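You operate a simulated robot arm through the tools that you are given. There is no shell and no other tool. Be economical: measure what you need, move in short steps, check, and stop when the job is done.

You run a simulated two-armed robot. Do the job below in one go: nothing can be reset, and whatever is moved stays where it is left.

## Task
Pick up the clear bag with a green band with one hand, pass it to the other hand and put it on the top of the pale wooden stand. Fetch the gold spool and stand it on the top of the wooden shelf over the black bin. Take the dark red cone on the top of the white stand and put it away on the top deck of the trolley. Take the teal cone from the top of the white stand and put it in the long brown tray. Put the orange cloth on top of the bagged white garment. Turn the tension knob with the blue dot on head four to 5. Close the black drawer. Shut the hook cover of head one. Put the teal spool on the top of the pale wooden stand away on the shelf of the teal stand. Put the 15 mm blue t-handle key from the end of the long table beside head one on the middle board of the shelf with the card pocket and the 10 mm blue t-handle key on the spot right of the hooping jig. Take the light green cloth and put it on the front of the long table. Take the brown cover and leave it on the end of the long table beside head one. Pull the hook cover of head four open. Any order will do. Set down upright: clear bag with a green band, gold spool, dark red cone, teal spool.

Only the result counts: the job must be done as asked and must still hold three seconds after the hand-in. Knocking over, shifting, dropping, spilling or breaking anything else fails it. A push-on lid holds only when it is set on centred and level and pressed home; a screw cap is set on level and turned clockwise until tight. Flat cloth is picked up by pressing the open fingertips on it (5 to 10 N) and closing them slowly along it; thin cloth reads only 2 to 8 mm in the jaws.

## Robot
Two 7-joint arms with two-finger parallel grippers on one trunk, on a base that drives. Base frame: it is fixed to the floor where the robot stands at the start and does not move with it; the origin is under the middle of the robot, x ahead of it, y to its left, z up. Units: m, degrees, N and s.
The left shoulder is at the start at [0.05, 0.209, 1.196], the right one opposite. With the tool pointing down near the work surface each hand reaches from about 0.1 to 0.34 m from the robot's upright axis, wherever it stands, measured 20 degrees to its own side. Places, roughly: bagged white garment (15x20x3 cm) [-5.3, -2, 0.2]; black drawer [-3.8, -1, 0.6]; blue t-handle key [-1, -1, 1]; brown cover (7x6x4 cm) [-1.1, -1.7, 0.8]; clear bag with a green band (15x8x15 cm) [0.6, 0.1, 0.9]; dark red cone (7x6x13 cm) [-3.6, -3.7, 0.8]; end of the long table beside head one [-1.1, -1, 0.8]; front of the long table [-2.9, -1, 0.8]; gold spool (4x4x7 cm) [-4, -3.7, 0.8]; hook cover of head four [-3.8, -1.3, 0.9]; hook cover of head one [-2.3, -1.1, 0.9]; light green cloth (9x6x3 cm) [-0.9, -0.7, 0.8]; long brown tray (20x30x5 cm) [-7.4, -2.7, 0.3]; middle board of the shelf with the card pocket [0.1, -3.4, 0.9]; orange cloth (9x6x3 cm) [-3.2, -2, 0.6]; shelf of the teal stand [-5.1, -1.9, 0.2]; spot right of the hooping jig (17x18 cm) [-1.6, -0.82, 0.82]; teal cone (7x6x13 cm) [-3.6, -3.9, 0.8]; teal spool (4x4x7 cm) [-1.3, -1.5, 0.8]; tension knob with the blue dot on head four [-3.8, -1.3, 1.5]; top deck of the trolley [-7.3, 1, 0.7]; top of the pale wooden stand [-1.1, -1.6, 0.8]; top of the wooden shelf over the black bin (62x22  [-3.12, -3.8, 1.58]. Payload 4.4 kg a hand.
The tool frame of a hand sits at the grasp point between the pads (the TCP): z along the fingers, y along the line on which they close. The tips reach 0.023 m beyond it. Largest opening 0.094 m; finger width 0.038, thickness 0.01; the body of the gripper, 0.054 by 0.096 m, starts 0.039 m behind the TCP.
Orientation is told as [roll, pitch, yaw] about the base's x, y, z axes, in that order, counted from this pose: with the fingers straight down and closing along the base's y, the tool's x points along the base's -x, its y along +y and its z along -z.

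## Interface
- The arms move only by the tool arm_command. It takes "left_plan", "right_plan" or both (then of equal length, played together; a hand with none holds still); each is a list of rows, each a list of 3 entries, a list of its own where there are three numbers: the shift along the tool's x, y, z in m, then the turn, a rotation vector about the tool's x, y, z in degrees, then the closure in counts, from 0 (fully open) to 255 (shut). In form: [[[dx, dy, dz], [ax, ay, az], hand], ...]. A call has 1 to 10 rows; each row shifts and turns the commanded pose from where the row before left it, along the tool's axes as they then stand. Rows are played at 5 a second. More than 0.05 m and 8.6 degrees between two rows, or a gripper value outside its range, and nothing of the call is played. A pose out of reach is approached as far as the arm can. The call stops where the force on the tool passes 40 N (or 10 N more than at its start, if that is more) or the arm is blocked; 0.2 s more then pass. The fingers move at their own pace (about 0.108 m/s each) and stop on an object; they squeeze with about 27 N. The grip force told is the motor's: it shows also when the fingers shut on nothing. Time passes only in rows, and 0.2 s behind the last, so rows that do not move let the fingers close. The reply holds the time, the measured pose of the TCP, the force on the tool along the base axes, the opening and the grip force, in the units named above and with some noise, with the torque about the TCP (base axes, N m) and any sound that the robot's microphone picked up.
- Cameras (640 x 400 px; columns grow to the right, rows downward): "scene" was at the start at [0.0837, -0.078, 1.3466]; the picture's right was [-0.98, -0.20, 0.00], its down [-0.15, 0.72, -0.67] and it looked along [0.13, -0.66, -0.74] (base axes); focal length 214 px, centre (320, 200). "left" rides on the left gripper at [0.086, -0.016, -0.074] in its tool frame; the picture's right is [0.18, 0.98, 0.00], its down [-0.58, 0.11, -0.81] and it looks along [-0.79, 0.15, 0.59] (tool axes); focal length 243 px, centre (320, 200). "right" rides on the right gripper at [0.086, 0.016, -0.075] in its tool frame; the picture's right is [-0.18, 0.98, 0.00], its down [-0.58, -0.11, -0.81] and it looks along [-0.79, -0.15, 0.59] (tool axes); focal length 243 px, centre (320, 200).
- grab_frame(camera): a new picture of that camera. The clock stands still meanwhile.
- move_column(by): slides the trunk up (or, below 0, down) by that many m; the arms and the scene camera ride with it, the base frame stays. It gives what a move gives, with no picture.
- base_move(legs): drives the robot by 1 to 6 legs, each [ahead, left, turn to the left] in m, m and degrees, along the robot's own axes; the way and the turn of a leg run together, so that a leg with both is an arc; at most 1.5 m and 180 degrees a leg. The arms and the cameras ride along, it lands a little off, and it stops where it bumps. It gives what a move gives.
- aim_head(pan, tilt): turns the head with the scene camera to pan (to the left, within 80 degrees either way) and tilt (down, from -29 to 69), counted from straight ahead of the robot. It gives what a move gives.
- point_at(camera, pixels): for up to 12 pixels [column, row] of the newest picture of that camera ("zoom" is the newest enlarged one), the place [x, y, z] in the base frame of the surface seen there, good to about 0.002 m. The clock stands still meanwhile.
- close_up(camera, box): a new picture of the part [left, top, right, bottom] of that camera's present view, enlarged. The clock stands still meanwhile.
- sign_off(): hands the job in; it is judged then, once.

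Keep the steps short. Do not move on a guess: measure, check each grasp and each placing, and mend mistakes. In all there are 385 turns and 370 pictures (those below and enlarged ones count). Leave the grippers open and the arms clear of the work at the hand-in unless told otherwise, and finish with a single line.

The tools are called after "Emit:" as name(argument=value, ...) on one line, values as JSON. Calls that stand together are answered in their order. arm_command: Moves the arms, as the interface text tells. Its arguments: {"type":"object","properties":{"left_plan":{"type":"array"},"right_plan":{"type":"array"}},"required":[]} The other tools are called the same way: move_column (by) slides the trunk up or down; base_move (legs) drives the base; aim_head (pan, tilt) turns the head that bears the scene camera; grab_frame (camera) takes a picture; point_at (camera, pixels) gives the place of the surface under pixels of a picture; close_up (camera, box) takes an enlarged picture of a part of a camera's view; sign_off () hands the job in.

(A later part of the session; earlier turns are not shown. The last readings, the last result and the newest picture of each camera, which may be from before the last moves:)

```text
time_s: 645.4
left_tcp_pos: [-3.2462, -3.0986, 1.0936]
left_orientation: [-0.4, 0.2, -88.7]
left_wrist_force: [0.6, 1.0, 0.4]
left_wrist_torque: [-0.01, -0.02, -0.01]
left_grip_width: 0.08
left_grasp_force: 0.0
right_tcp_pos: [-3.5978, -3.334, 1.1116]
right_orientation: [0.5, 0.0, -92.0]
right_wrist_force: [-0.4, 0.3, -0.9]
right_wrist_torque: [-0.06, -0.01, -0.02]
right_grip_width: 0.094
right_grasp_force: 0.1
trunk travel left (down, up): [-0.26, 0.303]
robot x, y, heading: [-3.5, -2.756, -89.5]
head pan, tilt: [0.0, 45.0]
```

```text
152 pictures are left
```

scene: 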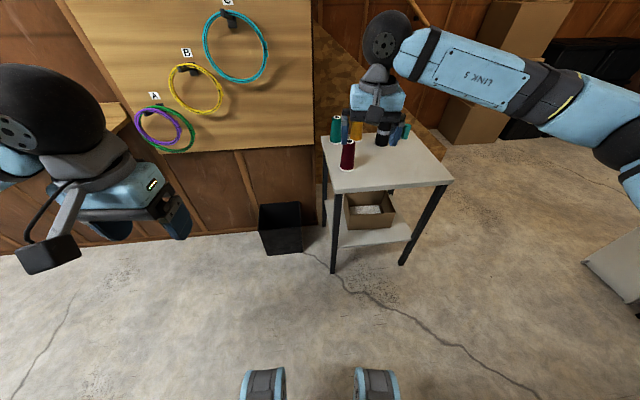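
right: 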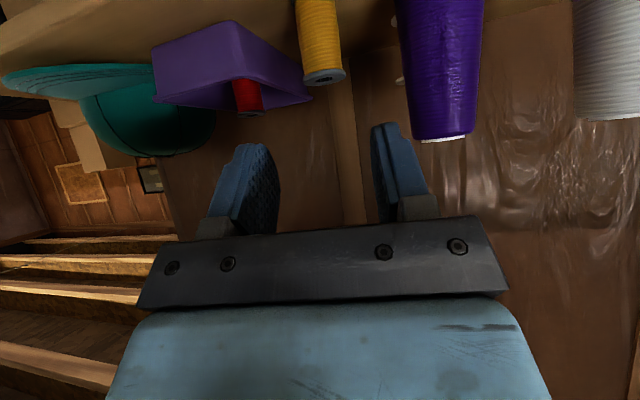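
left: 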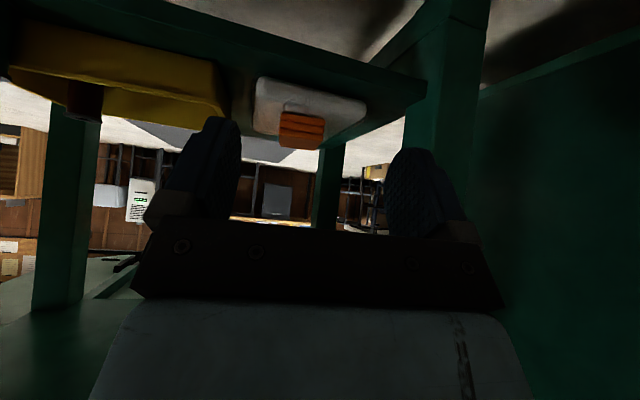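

Emit:
close_up(camera="scene", box=[315, 100, 415, 190])

Emit:
point_at(camera="zoom", pixels=[[207, 265], [190, 265], [222, 268], [213, 300], [180, 430], [207, 440], [235, 435], [133, 110], [125, 150], [150, 200], [110, 265]])

```text
4.44 times, centred on (365, 145) of scene
```

zoom: 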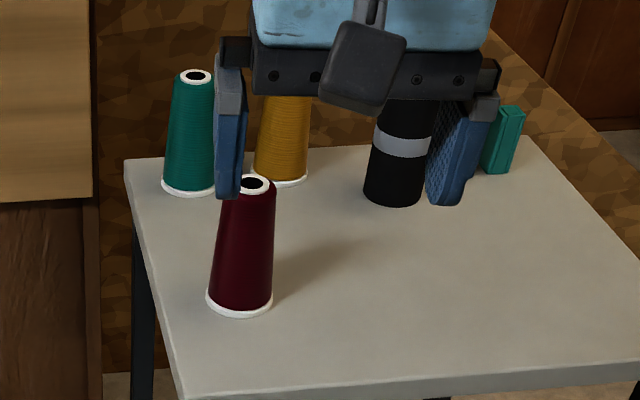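

```text
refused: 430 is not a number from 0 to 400
```

Emit:
point_at(camera="zoom", pixels=[[250, 192], [238, 186], [265, 186], [212, 300], [268, 300], [240, 313], [240, 250], [196, 85], [180, 80], [212, 80], [190, 190], [190, 130]])

```text
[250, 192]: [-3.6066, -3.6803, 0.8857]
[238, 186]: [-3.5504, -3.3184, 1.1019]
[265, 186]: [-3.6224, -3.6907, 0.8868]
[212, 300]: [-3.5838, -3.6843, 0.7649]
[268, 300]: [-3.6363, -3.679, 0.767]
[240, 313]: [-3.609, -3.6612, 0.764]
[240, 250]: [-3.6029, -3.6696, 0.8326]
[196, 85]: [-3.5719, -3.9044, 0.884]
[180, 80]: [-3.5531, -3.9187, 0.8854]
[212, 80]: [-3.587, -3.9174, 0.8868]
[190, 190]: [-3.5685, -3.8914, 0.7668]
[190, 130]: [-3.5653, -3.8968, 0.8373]
```

Emit:
base_move(legs=[[0.24, 0, 0]])

Emit:
arm_command(right_plan=[[[-0.04, -0.006, 0.02], [0, 0, 0], 0], [[-0.04, -0.006, 0.02], [0, 0, 0], 0], [[-0.035, 0, 0.02], [0, 0, 0], 0], [[0, 0, 0.04], [0, 0, 0], 0], [[0, 0, 0.04], [0, 0, 0], 0]])

Emit:
grab_frame(camera="right")

```text
time_s: 647.1
left_tcp_pos: [-3.2455, -3.3389, 1.0931]
left_orientation: [-0.4, 0.2, -88.9]
left_wrist_force: [0.5, 1.3, 0.7]
left_wrist_torque: [0.01, 0.04, 0.01]
left_grip_width: 0.08
left_grasp_force: 0.0
right_tcp_pos: [-3.599, -3.5714, 1.1123]
right_orientation: [0.6, 0.1, -92.0]
right_wrist_force: [-0.1, -0.3, 0.1]
right_wrist_torque: [0.02, -0.02, -0.01]
right_grip_width: 0.0943
right_grasp_force: 0.1
trunk travel left (down, up): [-0.26, 0.303]
robot x, y, heading: [-3.4954, -2.9946, -89.7]
head pan, tilt: [0.0, 45.0]
```

```text
time_s: 648.3
left_tcp_pos: [-3.2461, -3.3383, 1.0943]
left_orientation: [-0.4, 0.1, -88.9]
left_wrist_force: [-0.2, -0.3, 1.2]
left_wrist_torque: [0.03, 0.02, -0.01]
left_grip_width: 0.0798
left_grasp_force: 0.2
right_tcp_pos: [-3.6146, -3.6868, 0.9724]
right_orientation: [0.5, 0.0, -92.1]
right_wrist_force: [-0.6, 0.4, 0.6]
right_wrist_torque: [0.02, -0.02, -0.02]
right_grip_width: 0.0938
right_grasp_force: 0.1
trunk travel left (down, up): [-0.26, 0.303]
robot x, y, heading: [-3.4962, -2.9952, -89.7]
head pan, tilt: [0.0, 45.0]
```

```text
150 pictures are left
```

right: 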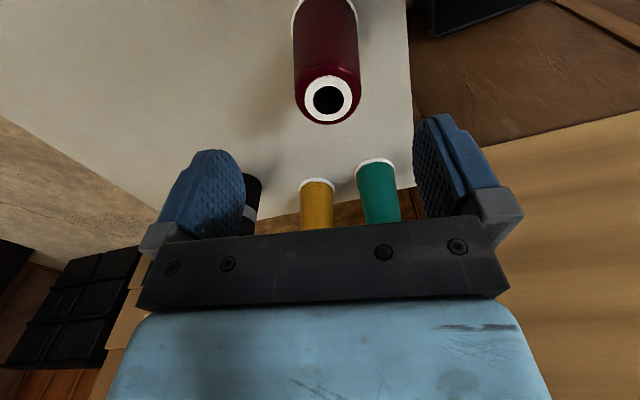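

Emit:
point_at(camera="right", pixels=[[308, 95], [350, 97], [328, 78], [328, 118], [328, 40]])

```text
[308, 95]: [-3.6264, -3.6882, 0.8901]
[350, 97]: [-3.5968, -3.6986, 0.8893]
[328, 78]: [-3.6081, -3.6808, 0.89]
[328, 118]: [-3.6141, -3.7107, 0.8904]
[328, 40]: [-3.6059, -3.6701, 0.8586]
```

Emit:
arm_command(right_plan=[[[-0.009, 0.0035, 0.03], [0, 0, 0], 0], [[0, 0, 0.04], [0, 0, 0], 0], [[0, 0, 0.03], [0, 0, 0], 0], [[0, 0, 0.014], [0, 0, 0], 0], [[0, 0, 0], [0, 0, 0], 255], [[0, 0, 0], [0, 0, 0], 255], [[0, 0, 0], [0, 0, 0], 255], [[0, 0, 0], [0, 0, 0], 255]])

Emit:
arm_command(right_plan=[[[0, 0, -0.03], [0, 0, 0], 255], [[0, 0, -0.04], [0, 0, 0], 255], [[0, 0, -0.04], [0, 0, 0], 255], [[0, 0, -0.04], [0, 0, 0], 255]])

Emit:
grab_frame(camera="right")

```text
time_s: 650.1
left_tcp_pos: [-3.2446, -3.3372, 1.0937]
left_orientation: [-0.5, 0.3, -88.9]
left_wrist_force: [0.0, -0.4, -0.6]
left_wrist_torque: [-0.01, -0.01, 0.01]
left_grip_width: 0.0799
left_grasp_force: 0.1
right_tcp_pos: [-3.6098, -3.6941, 0.8572]
right_orientation: [0.5, 0.0, -92.0]
right_wrist_force: [0.5, 1.0, -0.9]
right_wrist_torque: [0.03, -0.02, 0.02]
right_grip_width: 0.0546
right_grasp_force: 27.0
trunk travel left (down, up): [-0.26, 0.303]
robot x, y, heading: [-3.4933, -2.9935, -89.6]
head pan, tilt: [0.0, 45.0]
```

```text
time_s: 651.1
left_tcp_pos: [-3.2447, -3.3375, 1.0943]
left_orientation: [-0.4, 0.1, -88.9]
left_wrist_force: [-0.5, -0.2, -0.3]
left_wrist_torque: [-0.02, 0.05, 0.04]
left_grip_width: 0.0802
left_grasp_force: 0.1
right_tcp_pos: [-3.6115, -3.6947, 1.0074]
right_orientation: [0.3, 0.0, -91.9]
right_wrist_force: [0.7, 0.2, -2.1]
right_wrist_torque: [0.02, 0.0, 0.0]
right_grip_width: 0.0546
right_grasp_force: 27.0
trunk travel left (down, up): [-0.26, 0.303]
robot x, y, heading: [-3.4926, -2.9988, -89.5]
head pan, tilt: [0.0, 45.0]
```

```text
149 pictures are left
```

right: 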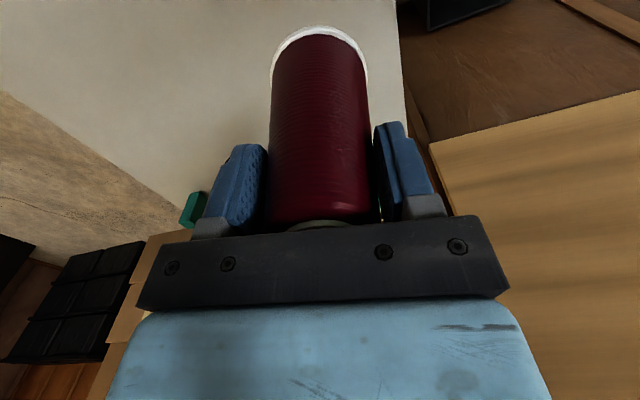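

Dark red cone held. Move the right hand aside and up, then position the left for the teal cone.

Emit:
arm_command(right_plan=[[[0.04, -0.02, -0.02], [0, 0, 0], 255], [[0.04, -0.02, -0.02], [0, 0, 0], 255], [[0.04, -0.02, -0.02], [0, 0, 0], 255], [[0.04, -0.02, -0.02], [0, 0, 0], 255], [[0.04, -0.02, 0], [0, 0, 0], 255]])

Emit:
base_move(legs=[[0, -0.19, 0], [0.24, 0, 0]])

Emit:
arm_command(left_plan=[[[-0.04, -0.01, 0], [0, 0, 0], 0], [[-0.04, -0.01, 0], [0, 0, 0], 0], [[-0.04, 0, 0], [0, 0, 0], 0], [[-0.04, 0, 0], [0, 0, 0], 0], [[-0.04, 0, 0], [0, 0, 0], 0], [[-0.04, 0, 0], [0, 0, 0], 0]])

Emit:
grab_frame(camera="left")

```text
time_s: 652.3
left_tcp_pos: [-3.2468, -3.3376, 1.0941]
left_orientation: [-0.4, 0.1, -88.9]
left_wrist_force: [-0.3, -0.1, -0.5]
left_wrist_torque: [-0.01, 0.0, -0.02]
left_grip_width: 0.0798
left_grasp_force: 0.2
right_tcp_pos: [-3.7042, -3.489, 1.0866]
right_orientation: [0.6, 0.0, -92.1]
right_wrist_force: [-0.3, 0.0, -2.6]
right_wrist_torque: [0.01, 0.01, -0.02]
right_grip_width: 0.0548
right_grasp_force: 26.7
trunk travel left (down, up): [-0.26, 0.303]
robot x, y, heading: [-3.494, -2.9948, -89.8]
head pan, tilt: [0.0, 45.0]
```

```text
time_s: 656.1
left_tcp_pos: [-3.4374, -3.5748, 1.0936]
left_orientation: [-0.4, 0.2, -89.0]
left_wrist_force: [-0.9, 0.4, -0.3]
left_wrist_torque: [-0.02, -0.04, 0.01]
left_grip_width: 0.0799
left_grasp_force: 0.1
right_tcp_pos: [-3.8943, -3.7277, 1.0854]
right_orientation: [0.6, 0.0, -92.2]
right_wrist_force: [0.1, 0.0, -1.6]
right_wrist_torque: [-0.01, -0.04, 0.01]
right_grip_width: 0.0547
right_grasp_force: 26.9
trunk travel left (down, up): [-0.26, 0.303]
robot x, y, heading: [-3.6844, -3.2325, -90.2]
head pan, tilt: [0.0, 45.0]
stopped in leg 2: the robot was blocked; the commanded pose is now the measured one
```

```text
time_s: 657.5
left_tcp_pos: [-3.4531, -3.8186, 1.0924]
left_orientation: [-0.4, 0.3, -89.0]
left_wrist_force: [0.1, -0.1, -0.4]
left_wrist_torque: [0.0, -0.01, -0.01]
left_grip_width: 0.094
left_grasp_force: 0.1
right_tcp_pos: [-3.894, -3.728, 1.0846]
right_orientation: [0.5, 0.1, -92.2]
right_wrist_force: [0.8, 0.0, -1.6]
right_wrist_torque: [0.02, 0.0, -0.02]
right_grip_width: 0.0545
right_grasp_force: 27.0
trunk travel left (down, up): [-0.26, 0.303]
robot x, y, heading: [-3.6871, -3.2334, -89.9]
head pan, tilt: [0.0, 45.0]
```

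```text
148 pictures are left
```

left: 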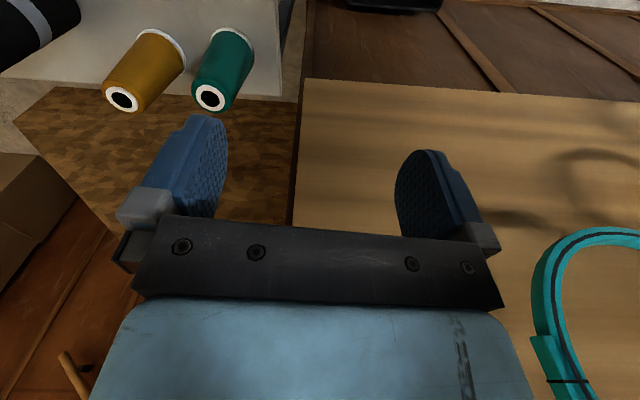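

Emit:
arm_command(left_plan=[[[0, -0.04, 0], [0, 0, 0], 0], [[0, -0.04, 0], [0, 0, 0], 0], [[0, -0.038, 0], [0, 0, 0], 0], [[-0.04, 0, 0.02], [0, 0, 0], 0], [[-0.04, 0, 0.02], [0, 0, 0], 0], [[-0.01, 0, 0.03], [0, 0, 0], 0], [[0, 0, 0.03], [0, 0, 0], 0]])

Emit:
grab_frame(camera="left")

Emit:
point_at(camera="left", pixels=[[320, 90], [300, 90], [340, 90], [320, 70], [320, 110]])

```text
time_s: 659.1
left_tcp_pos: [-3.5695, -3.9089, 0.993]
left_orientation: [-0.5, 0.2, -89.0]
left_wrist_force: [-0.4, -0.2, -0.1]
left_wrist_torque: [0.02, 0.0, -0.03]
left_grip_width: 0.0942
left_grasp_force: 0.0
right_tcp_pos: [-3.8949, -3.7285, 1.0853]
right_orientation: [0.5, -0.1, -92.2]
right_wrist_force: [-0.1, 0.2, -1.8]
right_wrist_torque: [0.02, -0.01, 0.03]
right_grip_width: 0.0549
right_grasp_force: 27.1
trunk travel left (down, up): [-0.26, 0.303]
robot x, y, heading: [-3.687, -3.2357, -89.9]
head pan, tilt: [0.0, 45.0]
```

```text
147 pictures are left
```

left: 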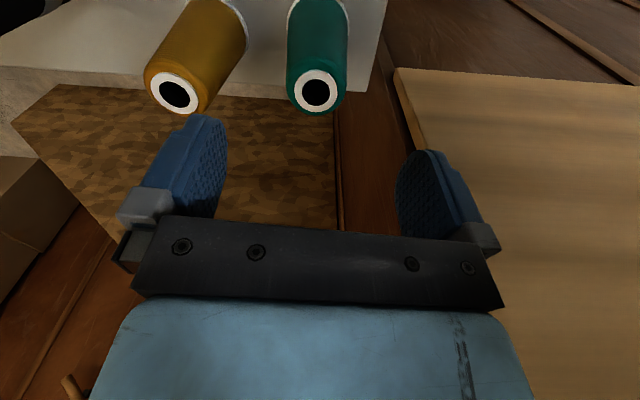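

```text
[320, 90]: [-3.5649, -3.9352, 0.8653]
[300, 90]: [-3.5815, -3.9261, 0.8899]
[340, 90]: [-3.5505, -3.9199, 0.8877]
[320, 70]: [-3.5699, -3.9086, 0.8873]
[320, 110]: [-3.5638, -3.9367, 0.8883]
```

Emit:
point_at(camera="left", pixels=[[160, 80], [190, 108], [200, 95], [240, 40], [245, 20], [245, 8]])

```text
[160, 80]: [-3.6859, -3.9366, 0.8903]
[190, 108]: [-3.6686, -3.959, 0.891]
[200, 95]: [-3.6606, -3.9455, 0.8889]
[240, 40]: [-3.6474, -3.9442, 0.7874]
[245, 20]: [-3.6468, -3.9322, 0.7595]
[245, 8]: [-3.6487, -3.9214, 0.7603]
```

Emit:
arm_command(left_plan=[[[-0.014, 0.003, 0.03], [0, 0, 0], 45], [[0, 0, 0.04], [0, 0, 0], 45], [[0, 0, 0.04], [0, 0, 0], 45], [[0, 0, 0.024], [0, 0, 0], 45], [[0, 0, 0], [0, 0, 0], 255], [[0, 0, 0], [0, 0, 0], 255], [[0, 0, 0], [0, 0, 0], 255]])

Emit:
arm_command(left_plan=[[[0, 0, -0.03], [0, 0, 0], 255], [[0, 0, -0.04], [0, 0, 0], 255], [[0, 0, -0.04], [0, 0, 0], 255], [[0, 0, -0.04], [0, 0, 0], 255], [[0, 0, -0.04], [0, 0, 0], 255], [[0.04, 0.01, 0], [0, 0, 0], 255], [[0.04, 0.01, 0], [0, 0, 0], 255]])

Emit:
grab_frame(camera="left")

Emit:
grab_frame(camera="scene")

```text
time_s: 660.7
left_tcp_pos: [-3.567, -3.9208, 0.8595]
left_orientation: [-0.5, 0.2, -89.0]
left_wrist_force: [-0.8, 0.4, -0.3]
left_wrist_torque: [-0.02, 0.03, -0.01]
left_grip_width: 0.055
left_grasp_force: 27.1
right_tcp_pos: [-3.8946, -3.7293, 1.0859]
right_orientation: [0.5, -0.1, -92.2]
right_wrist_force: [-0.2, -0.2, -0.6]
right_wrist_torque: [-0.01, 0.01, 0.02]
right_grip_width: 0.0544
right_grasp_force: 27.5
trunk travel left (down, up): [-0.26, 0.303]
robot x, y, heading: [-3.6885, -3.2383, -89.6]
head pan, tilt: [0.0, 45.0]
```

```text
time_s: 662.3
left_tcp_pos: [-3.5447, -3.8419, 1.0497]
left_orientation: [-0.4, 0.2, -89.0]
left_wrist_force: [0.3, 0.8, -1.9]
left_wrist_torque: [0.03, 0.03, 0.01]
left_grip_width: 0.0547
left_grasp_force: 27.1
right_tcp_pos: [-3.8941, -3.7295, 1.0863]
right_orientation: [0.5, 0.0, -92.2]
right_wrist_force: [-0.8, 0.7, -1.1]
right_wrist_torque: [-0.03, 0.01, 0.02]
right_grip_width: 0.0544
right_grasp_force: 27.0
trunk travel left (down, up): [-0.26, 0.303]
robot x, y, heading: [-3.6856, -3.2357, -89.8]
head pan, tilt: [0.0, 45.0]
```

```text
146 pictures are left
```

left: 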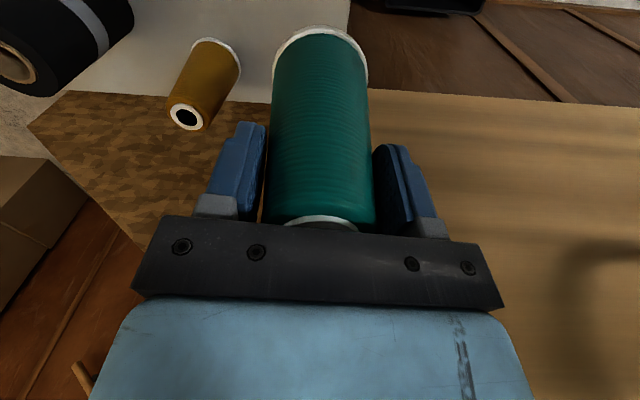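

```text
145 pictures are left
```

scene: 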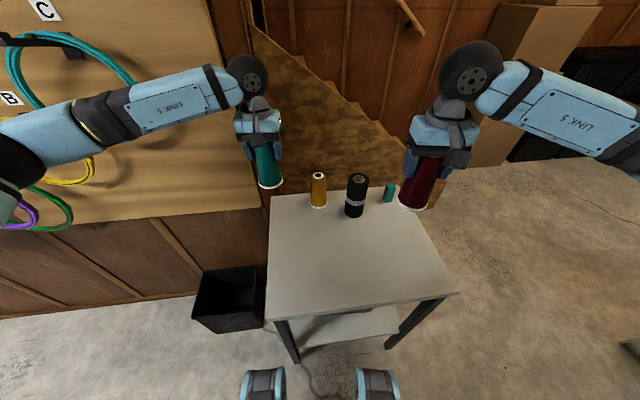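

Both cones held. Back off and look west for a route to the brown tray.

Emit:
base_move(legs=[[-0.45, 0, 0], [0, 0, -75]])

Emit:
aim_head(pan=0, tilt=15)

Emit:
grab_frame(camera="scene")

```text
time_s: 668.3
left_tcp_pos: [-4.2384, -3.0741, 1.0481]
left_orientation: [-0.4, 0.3, -163.9]
left_wrist_force: [-1.3, -0.6, -0.9]
left_wrist_torque: [0.02, 0.0, -0.02]
left_grip_width: 0.055
left_grasp_force: 26.6
right_tcp_pos: [-4.2191, -2.7112, 1.0862]
right_orientation: [0.5, 0.0, -167.0]
right_wrist_force: [-0.2, 0.1, -1.2]
right_wrist_torque: [0.01, 0.0, 0.01]
right_grip_width: 0.0542
right_grasp_force: 27.2
trunk travel left (down, up): [-0.26, 0.303]
robot x, y, heading: [-3.6865, -2.7809, -164.7]
head pan, tilt: [0.0, 45.0]
```

```text
time_s: 669.2
left_tcp_pos: [-4.2388, -3.0753, 1.0498]
left_orientation: [-0.4, 0.2, -163.9]
left_wrist_force: [0.8, 0.2, -2.4]
left_wrist_torque: [0.05, 0.01, -0.04]
left_grip_width: 0.0548
left_grasp_force: 26.7
right_tcp_pos: [-4.2193, -2.7099, 1.0857]
right_orientation: [0.5, 0.0, -167.0]
right_wrist_force: [-0.5, 0.5, -1.9]
right_wrist_torque: [0.01, -0.03, -0.03]
right_grip_width: 0.0541
right_grasp_force: 26.7
trunk travel left (down, up): [-0.26, 0.303]
robot x, y, heading: [-3.6876, -2.7839, -164.6]
head pan, tilt: [0.0, 15.0]
```

```text
144 pictures are left
```

scene: 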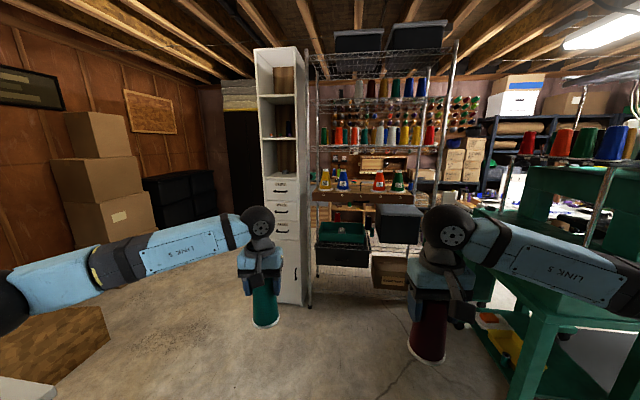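

Emit:
point_at(camera="scene", pixels=[[245, 190], [262, 295], [300, 300], [235, 205], [190, 245], [215, 215], [232, 120], [350, 200], [380, 215], [410, 290], [265, 100], [310, 285]])

```text
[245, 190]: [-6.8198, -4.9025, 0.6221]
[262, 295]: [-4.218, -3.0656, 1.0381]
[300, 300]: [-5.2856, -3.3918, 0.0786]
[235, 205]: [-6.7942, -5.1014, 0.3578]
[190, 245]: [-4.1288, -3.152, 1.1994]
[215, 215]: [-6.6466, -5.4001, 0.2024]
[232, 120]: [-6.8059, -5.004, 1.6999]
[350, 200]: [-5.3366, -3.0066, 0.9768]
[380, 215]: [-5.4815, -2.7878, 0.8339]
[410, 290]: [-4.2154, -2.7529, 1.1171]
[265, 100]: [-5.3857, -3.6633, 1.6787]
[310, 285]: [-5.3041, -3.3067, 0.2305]
```

Emit:
base_move(legs=[[0, 0, -15.4], [0.75, 0, 0], [0, 0.8, 0]])

Emit:
aim_head(pan=10, tilt=25)

Emit:
grab_frame(camera="scene")

```text
time_s: 681.1
left_tcp_pos: [-5.0439, -3.7036, 1.0486]
left_orientation: [-0.3, 0.2, -179.2]
left_wrist_force: [0.6, -0.1, -1.9]
left_wrist_torque: [-0.01, 0.02, 0.02]
left_grip_width: 0.0547
left_grasp_force: 27.3
right_tcp_pos: [-4.9293, -3.3567, 1.0863]
right_orientation: [0.5, 0.0, 177.8]
right_wrist_force: [0.3, 0.0, -1.3]
right_wrist_torque: [0.04, -0.01, 0.02]
right_grip_width: 0.0535
right_grasp_force: 27.2
trunk travel left (down, up): [-0.26, 0.303]
robot x, y, heading: [-4.4335, -3.5623, 179.8]
head pan, tilt: [0.0, 15.0]
```

```text
time_s: 681.8
left_tcp_pos: [-5.044, -3.7028, 1.0488]
left_orientation: [-0.5, 0.3, -179.1]
left_wrist_force: [-0.1, -0.3, -1.0]
left_wrist_torque: [0.03, 0.01, -0.01]
left_grip_width: 0.0549
left_grasp_force: 27.5
right_tcp_pos: [-4.9288, -3.3552, 1.0857]
right_orientation: [0.5, 0.1, 177.6]
right_wrist_force: [0.4, 0.0, -1.5]
right_wrist_torque: [0.01, -0.01, 0.0]
right_grip_width: 0.0537
right_grasp_force: 27.1
trunk travel left (down, up): [-0.26, 0.303]
robot x, y, heading: [-4.4394, -3.5651, 179.9]
head pan, tilt: [10.0, 25.0]
```

```text
143 pictures are left
```

scene: 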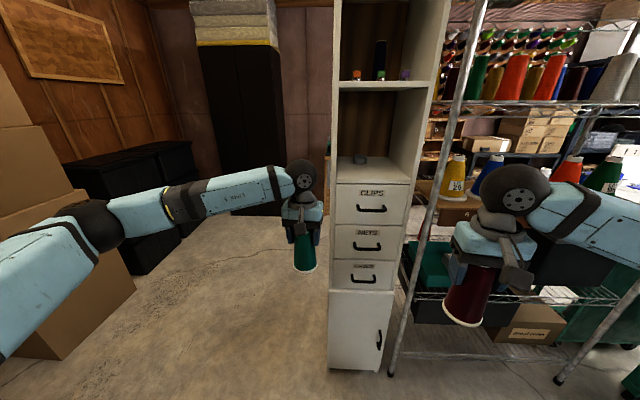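

Emit:
point_at(camera="scene", pixels=[[325, 240], [320, 225], [280, 232], [220, 245], [130, 260], [170, 240], [50, 350], [330, 365], [335, 200], [325, 120], [400, 300]])

```text
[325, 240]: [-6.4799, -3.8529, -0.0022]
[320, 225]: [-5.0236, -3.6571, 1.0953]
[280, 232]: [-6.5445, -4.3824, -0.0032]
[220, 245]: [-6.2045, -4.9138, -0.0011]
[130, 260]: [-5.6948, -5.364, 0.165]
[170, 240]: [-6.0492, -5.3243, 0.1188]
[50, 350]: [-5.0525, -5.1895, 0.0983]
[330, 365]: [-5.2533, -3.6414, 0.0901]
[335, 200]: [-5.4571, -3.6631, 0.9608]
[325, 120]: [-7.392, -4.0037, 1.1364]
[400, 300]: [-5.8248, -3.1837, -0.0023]
```

Emit:
base_move(legs=[[0, 0.75, 0], [1.4, 0, 0], [0.4, 0, 0]])

Emit:
aim_head(pan=-60, tilt=35)

Emit:
grab_frame(camera="scene")

```text
time_s: 688.1
left_tcp_pos: [-5.0462, -4.4141, 1.0485]
left_orientation: [-0.4, 0.4, -179.2]
left_wrist_force: [0.7, 0.0, -0.9]
left_wrist_torque: [-0.02, 0.0, 0.0]
left_grip_width: 0.0544
left_grasp_force: 27.1
right_tcp_pos: [-4.9303, -4.0667, 1.0855]
right_orientation: [0.5, 0.1, 177.6]
right_wrist_force: [0.1, -0.6, -1.8]
right_wrist_torque: [-0.01, -0.04, 0.01]
right_grip_width: 0.0533
right_grasp_force: 27.0
trunk travel left (down, up): [-0.26, 0.303]
robot x, y, heading: [-4.4356, -4.2784, 179.9]
head pan, tilt: [10.0, 25.0]
stopped in leg 1: the robot was blocked; the commanded pose is now the measured one
```

```text
time_s: 689.5
left_tcp_pos: [-5.0465, -4.4139, 1.0489]
left_orientation: [-0.5, 0.1, -179.3]
left_wrist_force: [-0.6, 0.2, -0.6]
left_wrist_torque: [0.0, -0.01, 0.04]
left_grip_width: 0.0544
left_grasp_force: 27.0
right_tcp_pos: [-4.9301, -4.0667, 1.0851]
right_orientation: [0.4, 0.1, 177.5]
right_wrist_force: [0.3, -0.4, -1.4]
right_wrist_torque: [0.0, 0.0, -0.02]
right_grip_width: 0.0531
right_grasp_force: 26.8
trunk travel left (down, up): [-0.26, 0.303]
robot x, y, heading: [-4.4382, -4.2742, 180.0]
head pan, tilt: [-60.0, 35.0]
```

```text
142 pictures are left
```

scene: 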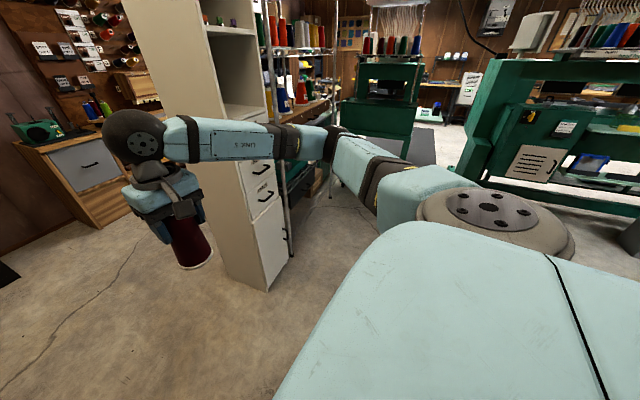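

Emit:
point_at(camera="scene", pixels=[[325, 140], [300, 140], [350, 150], [400, 180], [262, 140], [240, 240], [265, 285], [215, 150], [60, 200], [100, 220], [300, 170]])

```text
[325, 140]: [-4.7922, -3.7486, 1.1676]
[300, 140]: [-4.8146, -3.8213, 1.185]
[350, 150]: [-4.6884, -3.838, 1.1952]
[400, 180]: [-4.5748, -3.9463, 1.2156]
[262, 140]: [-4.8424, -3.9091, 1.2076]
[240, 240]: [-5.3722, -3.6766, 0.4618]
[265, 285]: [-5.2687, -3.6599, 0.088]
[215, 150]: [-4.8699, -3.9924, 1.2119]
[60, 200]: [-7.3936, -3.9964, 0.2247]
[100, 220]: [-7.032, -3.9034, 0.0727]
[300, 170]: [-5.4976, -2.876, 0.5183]
```

Emit:
arm_command(right_plan=[[[-0.02, 0.04, 0], [0, 0, 0], 255], [[-0.02, 0.04, 0], [0, 0, 0], 255], [[-0.02, 0.03, 0], [0, 0, 0], 255]])

Emit:
base_move(legs=[[0.6, 0, 0]])

Emit:
grab_frame(camera="scene")

```text
time_s: 690.3
left_tcp_pos: [-5.0458, -4.4138, 1.0474]
left_orientation: [-0.5, 0.3, -179.4]
left_wrist_force: [-0.8, 0.1, -1.8]
left_wrist_torque: [0.07, 0.01, 0.01]
left_grip_width: 0.0546
left_grasp_force: 27.1
right_tcp_pos: [-4.9948, -4.1743, 1.0869]
right_orientation: [0.3, 0.1, 177.6]
right_wrist_force: [-0.1, -0.6, -1.7]
right_wrist_torque: [0.04, -0.01, -0.01]
right_grip_width: 0.0534
right_grasp_force: 26.9
trunk travel left (down, up): [-0.26, 0.303]
robot x, y, heading: [-4.4363, -4.2766, 179.8]
head pan, tilt: [-60.0, 35.0]
```

```text
time_s: 693.7
left_tcp_pos: [-5.645, -4.4157, 1.0487]
left_orientation: [-0.4, 0.2, -179.1]
left_wrist_force: [-0.5, 0.2, -1.7]
left_wrist_torque: [0.02, 0.01, 0.0]
left_grip_width: 0.0545
left_grasp_force: 27.2
right_tcp_pos: [-5.5932, -4.1735, 1.0864]
right_orientation: [0.5, 0.1, 177.8]
right_wrist_force: [-0.5, -0.6, -1.0]
right_wrist_torque: [0.0, 0.02, 0.01]
right_grip_width: 0.0528
right_grasp_force: 26.9
trunk travel left (down, up): [-0.26, 0.303]
robot x, y, heading: [-5.0337, -4.2767, -180.0]
head pan, tilt: [-60.0, 35.0]
```

```text
141 pictures are left
```

scene: 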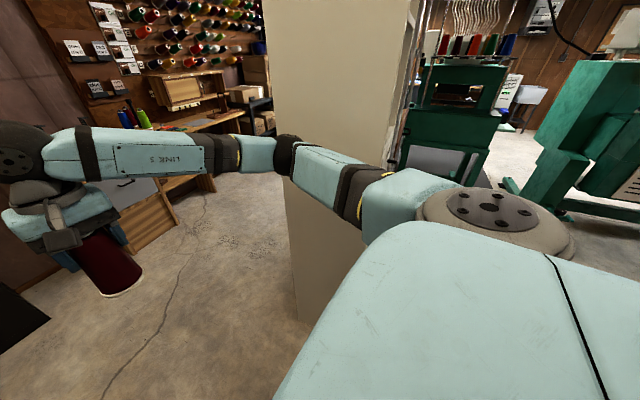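

Emit:
base_move(legs=[[0, 0.08, 0], [0.95, 0, 0]])

Emit:
grab_frame(camera="scene")

```text
time_s: 699.6
left_tcp_pos: [-6.5915, -4.4988, 1.0491]
left_orientation: [-0.4, 0.2, -178.9]
left_wrist_force: [0.4, 0.3, -2.1]
left_wrist_torque: [-0.01, -0.03, -0.02]
left_grip_width: 0.0542
left_grasp_force: 27.3
right_tcp_pos: [-6.542, -4.2574, 1.087]
right_orientation: [0.6, 0.1, 177.9]
right_wrist_force: [-0.1, -0.3, -1.8]
right_wrist_torque: [-0.01, 0.01, 0.0]
right_grip_width: 0.0527
right_grasp_force: 27.3
trunk travel left (down, up): [-0.26, 0.303]
robot x, y, heading: [-5.9849, -4.3559, -179.6]
head pan, tilt: [-60.0, 35.0]
```

```text
140 pictures are left
```

scene: 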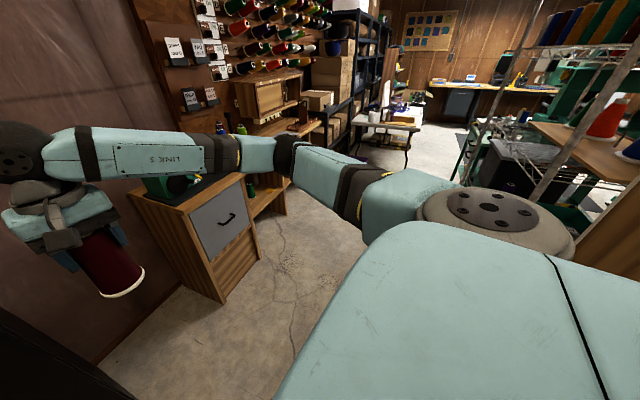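

Emit:
point_at(camera="scene", pixels=[[225, 300], [255, 250], [285, 205], [275, 250], [480, 160], [540, 190], [405, 160], [380, 120], [420, 130], [330, 110], [255, 185], [345, 160]])

Emit:
close_up(camera="scene", box=[180, 60, 440, 260])

```text
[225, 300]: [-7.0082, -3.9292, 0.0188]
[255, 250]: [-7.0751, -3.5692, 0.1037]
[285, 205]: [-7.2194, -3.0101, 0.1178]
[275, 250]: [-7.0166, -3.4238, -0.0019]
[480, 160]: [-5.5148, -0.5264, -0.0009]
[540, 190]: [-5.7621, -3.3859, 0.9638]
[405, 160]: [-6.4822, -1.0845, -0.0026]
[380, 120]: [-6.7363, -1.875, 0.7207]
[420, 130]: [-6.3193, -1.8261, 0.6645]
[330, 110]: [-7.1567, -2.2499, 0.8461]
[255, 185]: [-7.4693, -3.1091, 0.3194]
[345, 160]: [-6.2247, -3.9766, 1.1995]
```

```text
2.00 times, centred on (310, 160) of scene
```

zoom: 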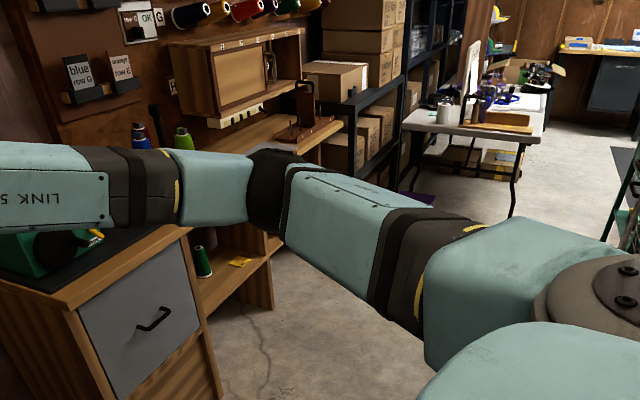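

The aisle behind the rack is open. I move to x ≈ −6.35 and strafe north along the bench.

Emit:
base_move(legs=[[0.33, 0, 0], [0, -1.5, 0]])

Emit:
aim_head(pan=0, tilt=50)

Emit:
grab_frame(camera="scene")

```text
time_s: 701.4
left_tcp_pos: [-6.8418, -4.501, 1.049]
left_orientation: [-0.1, 0.9, -179.0]
left_wrist_force: [3.3, -1.8, -2.2]
left_wrist_torque: [0.12, 0.23, 0.13]
left_grip_width: 0.054
left_grasp_force: 27.1
right_tcp_pos: [-6.7999, -4.2602, 1.086]
right_orientation: [0.4, 0.2, 177.9]
right_wrist_force: [0.3, -0.2, -1.0]
right_wrist_torque: [0.04, 0.0, -0.01]
right_grip_width: 0.0521
right_grasp_force: 26.9
trunk travel left (down, up): [-0.26, 0.303]
robot x, y, heading: [-6.2383, -4.36, -179.5]
head pan, tilt: [-60.0, 35.0]
stopped in leg 1: the force on the tool passed its limit at 170 N (the readings are from after the stop); the commanded pose is now the measured one
```

```text
time_s: 702.7
left_tcp_pos: [-6.8422, -4.5001, 1.0487]
left_orientation: [0.0, 0.9, -179.0]
left_wrist_force: [5.0, 1.5, -5.0]
left_wrist_torque: [0.04, 0.29, 0.08]
left_grip_width: 0.0542
left_grasp_force: 27.3
right_tcp_pos: [-6.8, -4.2597, 1.0876]
right_orientation: [0.4, 0.1, 177.8]
right_wrist_force: [-0.2, 0.0, -1.5]
right_wrist_torque: [-0.02, 0.03, 0.01]
right_grip_width: 0.0526
right_grasp_force: 27.0
trunk travel left (down, up): [-0.26, 0.303]
robot x, y, heading: [-6.2426, -4.361, -179.5]
head pan, tilt: [0.0, 50.0]
```

```text
138 pictures are left
```

scene: 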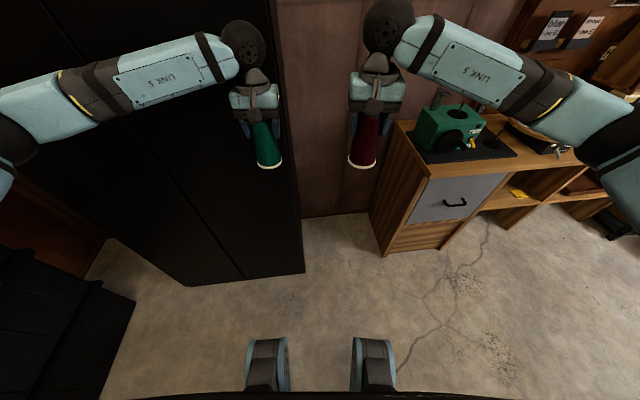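

The left hand bumped the black cabinet; back off a little and strafe.

Emit:
base_move(legs=[[-0.1, 0, 0], [0, -0.6, 0]])

Emit:
grab_frame(camera="left")

Emit:
grab_frame(camera="scene")

```text
time_s: 709.1
left_tcp_pos: [-6.7473, -3.9068, 1.0492]
left_orientation: [-0.1, 0.8, -178.8]
left_wrist_force: [0.4, 0.8, -1.7]
left_wrist_torque: [0.0, 0.02, -0.01]
left_grip_width: 0.0539
left_grasp_force: 26.8
right_tcp_pos: [-6.707, -3.6673, 1.086]
right_orientation: [0.4, 0.1, 178.1]
right_wrist_force: [-0.3, -0.3, -2.0]
right_wrist_torque: [0.0, -0.01, -0.05]
right_grip_width: 0.0519
right_grasp_force: 27.1
trunk travel left (down, up): [-0.26, 0.303]
robot x, y, heading: [-6.1444, -3.766, -179.7]
head pan, tilt: [0.0, 50.0]
```

```text
137 pictures are left
```

left: 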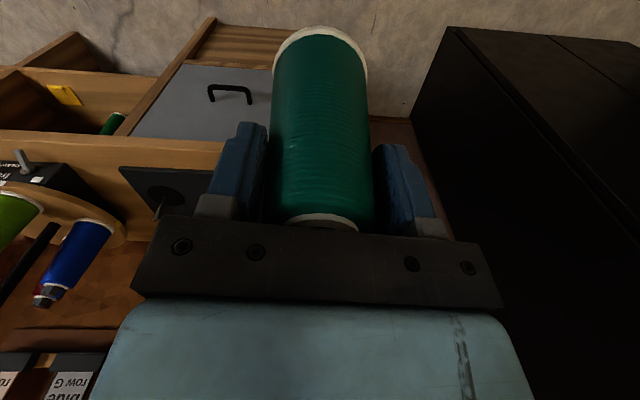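

```text
136 pictures are left
```

scene: 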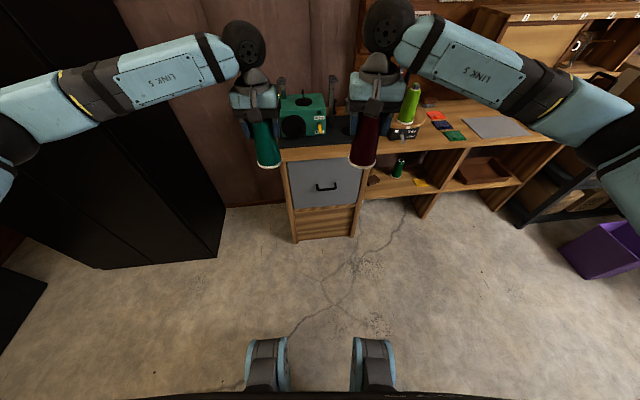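

Emit:
base_move(legs=[[0, -0.75, 0]])

Emit:
aim_head(pan=-5, tilt=55)

Emit:
grab_frame(camera="scene")

```text
time_s: 715.6
left_tcp_pos: [-6.7569, -3.1684, 1.0473]
left_orientation: [-0.1, 0.9, -179.7]
left_wrist_force: [-0.1, -0.5, -1.8]
left_wrist_torque: [-0.02, 0.0, 0.03]
left_grip_width: 0.0538
left_grasp_force: 27.1
right_tcp_pos: [-6.7119, -2.9293, 1.0849]
right_orientation: [0.5, 0.2, 177.4]
right_wrist_force: [-0.5, 0.9, -1.7]
right_wrist_torque: [0.0, 0.02, -0.01]
right_grip_width: 0.0513
right_grasp_force: 27.7
trunk travel left (down, up): [-0.26, 0.303]
robot x, y, heading: [-6.1518, -3.0328, 179.7]
head pan, tilt: [0.0, 50.0]
stopped in leg 1: the robot was blocked; the commanded pose is now the measured one
```

```text
time_s: 716.3
left_tcp_pos: [-6.7577, -3.1692, 1.0488]
left_orientation: [-0.1, 1.0, -179.6]
left_wrist_force: [-0.7, -0.1, -1.9]
left_wrist_torque: [-0.04, 0.02, -0.03]
left_grip_width: 0.0537
left_grasp_force: 27.0
right_tcp_pos: [-6.7126, -2.9298, 1.0863]
right_orientation: [0.4, 0.1, 177.5]
right_wrist_force: [0.2, 0.2, -0.9]
right_wrist_torque: [-0.01, 0.0, -0.03]
right_grip_width: 0.0511
right_grasp_force: 27.4
trunk travel left (down, up): [-0.26, 0.303]
robot x, y, heading: [-6.153, -3.0333, 179.6]
head pan, tilt: [-5.0, 55.0]
```

```text
135 pictures are left
```

scene: 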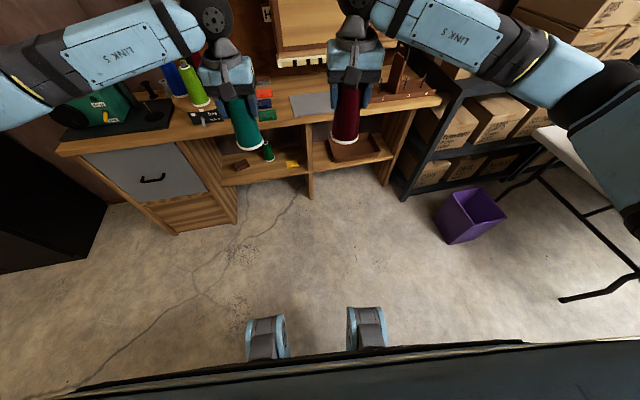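

Emit:
point_at(camera="scene", pixels=[[345, 155], [365, 145], [380, 150], [335, 160], [360, 158], [390, 150], [355, 135], [310, 165], [395, 170], [400, 100], [440, 100], [330, 130]])

Emit:
close_up(camera="scene", box=[280, 80, 460, 200])

```text
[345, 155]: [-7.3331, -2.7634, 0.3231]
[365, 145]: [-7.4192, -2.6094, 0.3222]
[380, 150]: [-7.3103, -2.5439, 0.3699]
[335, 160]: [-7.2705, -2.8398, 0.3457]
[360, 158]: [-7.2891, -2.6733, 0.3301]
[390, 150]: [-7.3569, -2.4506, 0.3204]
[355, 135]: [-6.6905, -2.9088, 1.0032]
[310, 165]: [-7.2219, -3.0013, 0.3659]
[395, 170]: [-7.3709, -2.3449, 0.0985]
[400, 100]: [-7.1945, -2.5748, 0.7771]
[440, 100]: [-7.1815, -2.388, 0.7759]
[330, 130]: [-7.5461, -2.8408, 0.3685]
```

```text
3.33 times, centred on (370, 140) of scene
```

zoom: 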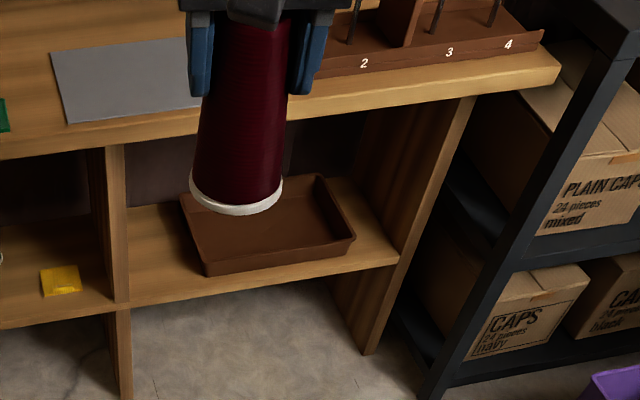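

Tray spans x −7.27…−7.47, y −2.84…−2.54, floor z 0.322. Tuck the right hand back and up, then move north.

Emit:
arm_command(right_plan=[[[0.03, -0.02, -0.02], [0, 0, 0], 255], [[0.03, -0.02, -0.02], [0, 0, 0], 255], [[0.03, -0.02, -0.02], [0, 0, 0], 255], [[0.03, -0.02, -0.02], [0, 0, 0], 255], [[0.03, -0.02, -0.02], [0, 0, 0], 255], [[0.02, -0.02, -0.02], [0, 0, 0], 255]])

Emit:
base_move(legs=[[0.2, 0, 0], [0, -0.38, 0]])

Emit:
aim_head(pan=-50, tilt=40)

Emit:
grab_frame(camera="scene")

```text
time_s: 717.7
left_tcp_pos: [-6.7568, -3.169, 1.0483]
left_orientation: [0.0, 0.9, -179.7]
left_wrist_force: [0.6, 0.3, -1.5]
left_wrist_torque: [0.0, 0.0, -0.03]
left_grip_width: 0.0536
left_grasp_force: 26.6
right_tcp_pos: [-6.535, -2.8163, 1.2065]
right_orientation: [0.6, 0.1, 177.4]
right_wrist_force: [-0.2, 0.5, -0.5]
right_wrist_torque: [-0.01, 0.0, 0.02]
right_grip_width: 0.0513
right_grasp_force: 26.6
trunk travel left (down, up): [-0.26, 0.303]
robot x, y, heading: [-6.1517, -3.0339, 179.8]
head pan, tilt: [-5.0, 55.0]
```

```text
time_s: 722.8
left_tcp_pos: [-6.9543, -2.7865, 1.0473]
left_orientation: [-0.1, 0.9, -179.6]
left_wrist_force: [0.2, 0.5, -1.9]
left_wrist_torque: [-0.02, -0.01, -0.02]
left_grip_width: 0.0536
left_grasp_force: 27.3
right_tcp_pos: [-6.7344, -2.4357, 1.2059]
right_orientation: [0.4, 0.2, 177.2]
right_wrist_force: [-0.3, 0.5, -1.5]
right_wrist_torque: [0.01, 0.02, -0.02]
right_grip_width: 0.0503
right_grasp_force: 27.0
trunk travel left (down, up): [-0.26, 0.303]
robot x, y, heading: [-6.349, -2.6531, 180.1]
head pan, tilt: [-5.0, 55.0]
```

```text
time_s: 723.9
left_tcp_pos: [-6.9535, -2.7876, 1.0476]
left_orientation: [-0.1, 0.9, -179.6]
left_wrist_force: [-0.2, -0.7, -1.4]
left_wrist_torque: [0.0, 0.0, 0.02]
left_grip_width: 0.0535
left_grasp_force: 26.7
right_tcp_pos: [-6.7333, -2.435, 1.205]
right_orientation: [0.4, 0.2, 177.4]
right_wrist_force: [0.1, 1.0, -1.5]
right_wrist_torque: [0.01, 0.01, -0.01]
right_grip_width: 0.0505
right_grasp_force: 26.6
trunk travel left (down, up): [-0.26, 0.303]
robot x, y, heading: [-6.3495, -2.6526, 179.8]
head pan, tilt: [-50.0, 40.0]
```

```text
133 pictures are left
```

scene: 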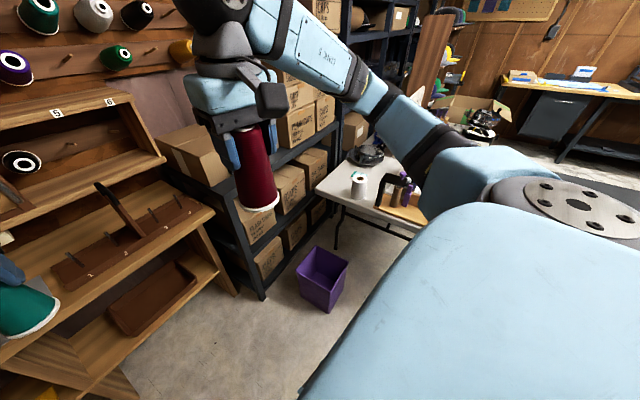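

Tilt the left hand forward (pitch ~−65) so the cone lies nearly flat; back off a little first.

Emit:
base_move(legs=[[-0.1, 0, 0]])

Emit:
arm_command(left_plan=[[[0, 0, 0], [0, -8.2, 0], 255], [[0, 0, 0], [0, -8.2, 0], 255], [[0, 0, 0], [0, -8.2, 0], 255], [[0, 0, 0], [0, -8.2, 0], 255], [[0, 0, 0], [0, -8.2, 0], 255], [[0, 0, 0], [0, -8.2, 0], 255], [[0, 0, 0], [0, -8.2, 0], 255], [[0, 0, 0], [0, -8.2, 0], 255]])

Emit:
move_column(by=-0.26)

Emit:
grab_frame(camera="left")

```text
time_s: 725.1
left_tcp_pos: [-6.8553, -2.7885, 1.0487]
left_orientation: [-0.1, 0.9, -179.6]
left_wrist_force: [0.3, -0.1, -1.6]
left_wrist_torque: [0.02, -0.02, 0.01]
left_grip_width: 0.0537
left_grasp_force: 27.2
right_tcp_pos: [-6.635, -2.4349, 1.2046]
right_orientation: [0.3, 0.3, 177.3]
right_wrist_force: [1.3, -0.5, -1.6]
right_wrist_torque: [0.01, 0.0, -0.03]
right_grip_width: 0.0504
right_grasp_force: 27.1
trunk travel left (down, up): [-0.26, 0.303]
robot x, y, heading: [-6.2503, -2.6549, 179.5]
head pan, tilt: [-50.0, 40.0]
```

```text
time_s: 726.9
left_tcp_pos: [-6.8553, -2.7874, 1.0489]
left_orientation: [-0.3, -64.8, -179.5]
left_wrist_force: [-0.1, -0.2, -1.6]
left_wrist_torque: [-0.01, -0.04, 0.0]
left_grip_width: 0.0532
left_grasp_force: 26.8
right_tcp_pos: [-6.6343, -2.4362, 1.2055]
right_orientation: [0.3, 0.2, 177.3]
right_wrist_force: [-0.4, -0.7, -1.0]
right_wrist_torque: [0.0, 0.02, 0.01]
right_grip_width: 0.05
right_grasp_force: 26.6
trunk travel left (down, up): [-0.26, 0.303]
robot x, y, heading: [-6.2525, -2.6513, 179.6]
head pan, tilt: [-50.0, 40.0]
```

```text
time_s: 729.5
left_tcp_pos: [-6.8534, -2.7873, 0.7884]
left_orientation: [-0.2, -64.8, -179.5]
left_wrist_force: [0.0, 0.3, -1.4]
left_wrist_torque: [0.0, -0.07, 0.02]
left_grip_width: 0.0533
left_grasp_force: 27.5
right_tcp_pos: [-6.6336, -2.4357, 0.9457]
right_orientation: [0.5, 0.2, 177.2]
right_wrist_force: [0.0, 0.0, -1.2]
right_wrist_torque: [-0.02, 0.02, -0.02]
right_grip_width: 0.0498
right_grasp_force: 27.1
trunk travel left (down, up): [0.0, 0.563]
robot x, y, heading: [-6.2539, -2.6536, 179.8]
head pan, tilt: [-50.0, 40.0]
```

```text
132 pictures are left
```

left: 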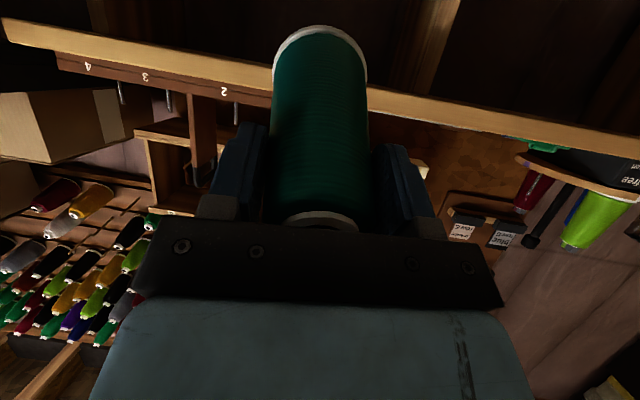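

Emit:
arm_command(left_plan=[[[0.0302, -0.006, 0.0274], [0, 0, 0], 255], [[0.0302, -0.006, 0.0274], [0, 0, 0], 255], [[0.0302, -0.006, 0.0274], [0, 0, 0], 255], [[0.0302, -0.006, 0.0274], [0, 0, 0], 255], [[0.0302, -0.006, 0.0274], [0, 0, 0], 255], [[0.0302, -0.006, 0.0274], [0, 0, 0], 255], [[0.0302, -0.006, 0.0274], [0, 0, 0], 255], [[0.0302, -0.006, 0.0274], [0, 0, 0], 255], [[0.0302, -0.006, 0.0274], [0, 0, 0], 255]])

```text
time_s: 731.5
left_tcp_pos: [-6.9725, -2.6978, 0.4593]
left_orientation: [0.6, -64.3, -179.4]
left_wrist_force: [-0.3, 0.0, -1.1]
left_wrist_torque: [0.01, -0.1, 0.04]
left_grip_width: 0.0529
left_grasp_force: 27.4
left hand out of reach, approached as far as the arm can: row 6, 7, 8, 9
right_tcp_pos: [-6.6351, -2.4352, 0.945]
right_orientation: [0.4, 0.2, 177.2]
right_wrist_force: [0.6, -0.5, -1.2]
right_wrist_torque: [0.0, -0.01, 0.01]
right_grip_width: 0.0501
right_grasp_force: 27.1
trunk travel left (down, up): [0.0, 0.563]
robot x, y, heading: [-6.2548, -2.6539, 179.7]
head pan, tilt: [-50.0, 40.0]
```

Emit:
base_move(legs=[[0.34, 0, 0]])

Emit:
grab_frame(camera="left")

Emit:
aim_head(pan=0, tilt=50)

Emit:
grab_frame(camera="scene")

```text
time_s: 733.7
left_tcp_pos: [-7.2803, -2.6969, 0.4557]
left_orientation: [0.7, -63.4, -180.0]
left_wrist_force: [-0.7, 1.2, -1.4]
left_wrist_torque: [-0.01, -0.05, -0.01]
left_grip_width: 0.053
left_grasp_force: 26.6
right_tcp_pos: [-6.9533, -2.4379, 0.948]
right_orientation: [0.5, -0.2, 177.8]
right_wrist_force: [0.0, -0.2, -1.3]
right_wrist_torque: [-0.03, 0.0, 0.02]
right_grip_width: 0.0492
right_grasp_force: 27.0
trunk travel left (down, up): [0.0, 0.563]
robot x, y, heading: [-6.5759, -2.6509, -179.9]
head pan, tilt: [-50.0, 40.0]
stopped in leg 1: the robot was blocked; the commanded pose is now the measured one
```

```text
131 pictures are left
```

left: 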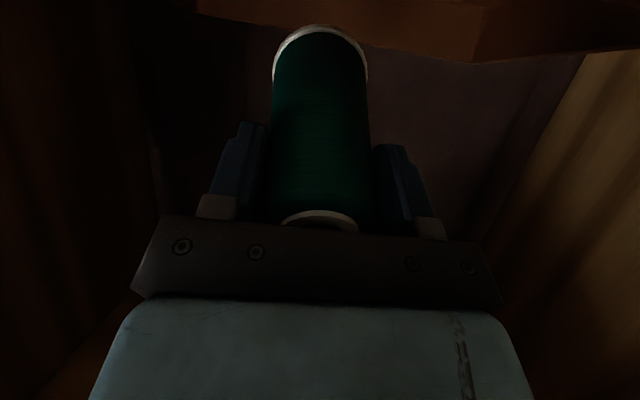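

```text
time_s: 734.9
left_tcp_pos: [-7.2813, -2.6954, 0.4553]
left_orientation: [0.6, -63.4, -179.9]
left_wrist_force: [-0.2, -0.1, -1.4]
left_wrist_torque: [0.01, -0.07, -0.02]
left_grip_width: 0.0529
left_grasp_force: 27.2
right_tcp_pos: [-6.954, -2.436, 0.9486]
right_orientation: [0.5, -0.2, 177.7]
right_wrist_force: [-0.4, -0.2, -0.7]
right_wrist_torque: [0.0, -0.03, 0.02]
right_grip_width: 0.0489
right_grasp_force: 26.9
trunk travel left (down, up): [0.0, 0.563]
robot x, y, heading: [-6.5733, -2.653, -179.6]
head pan, tilt: [0.0, 50.0]
```

```text
130 pictures are left
```

scene: 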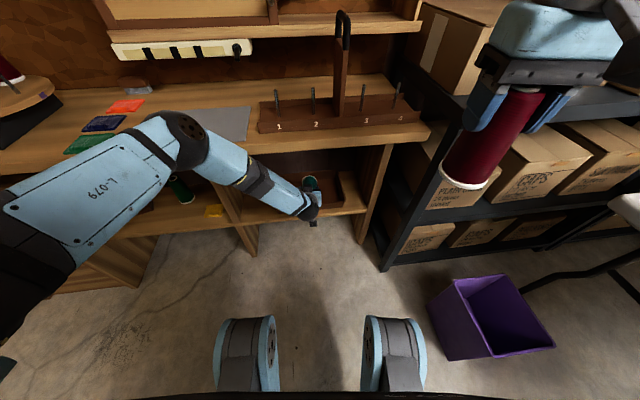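

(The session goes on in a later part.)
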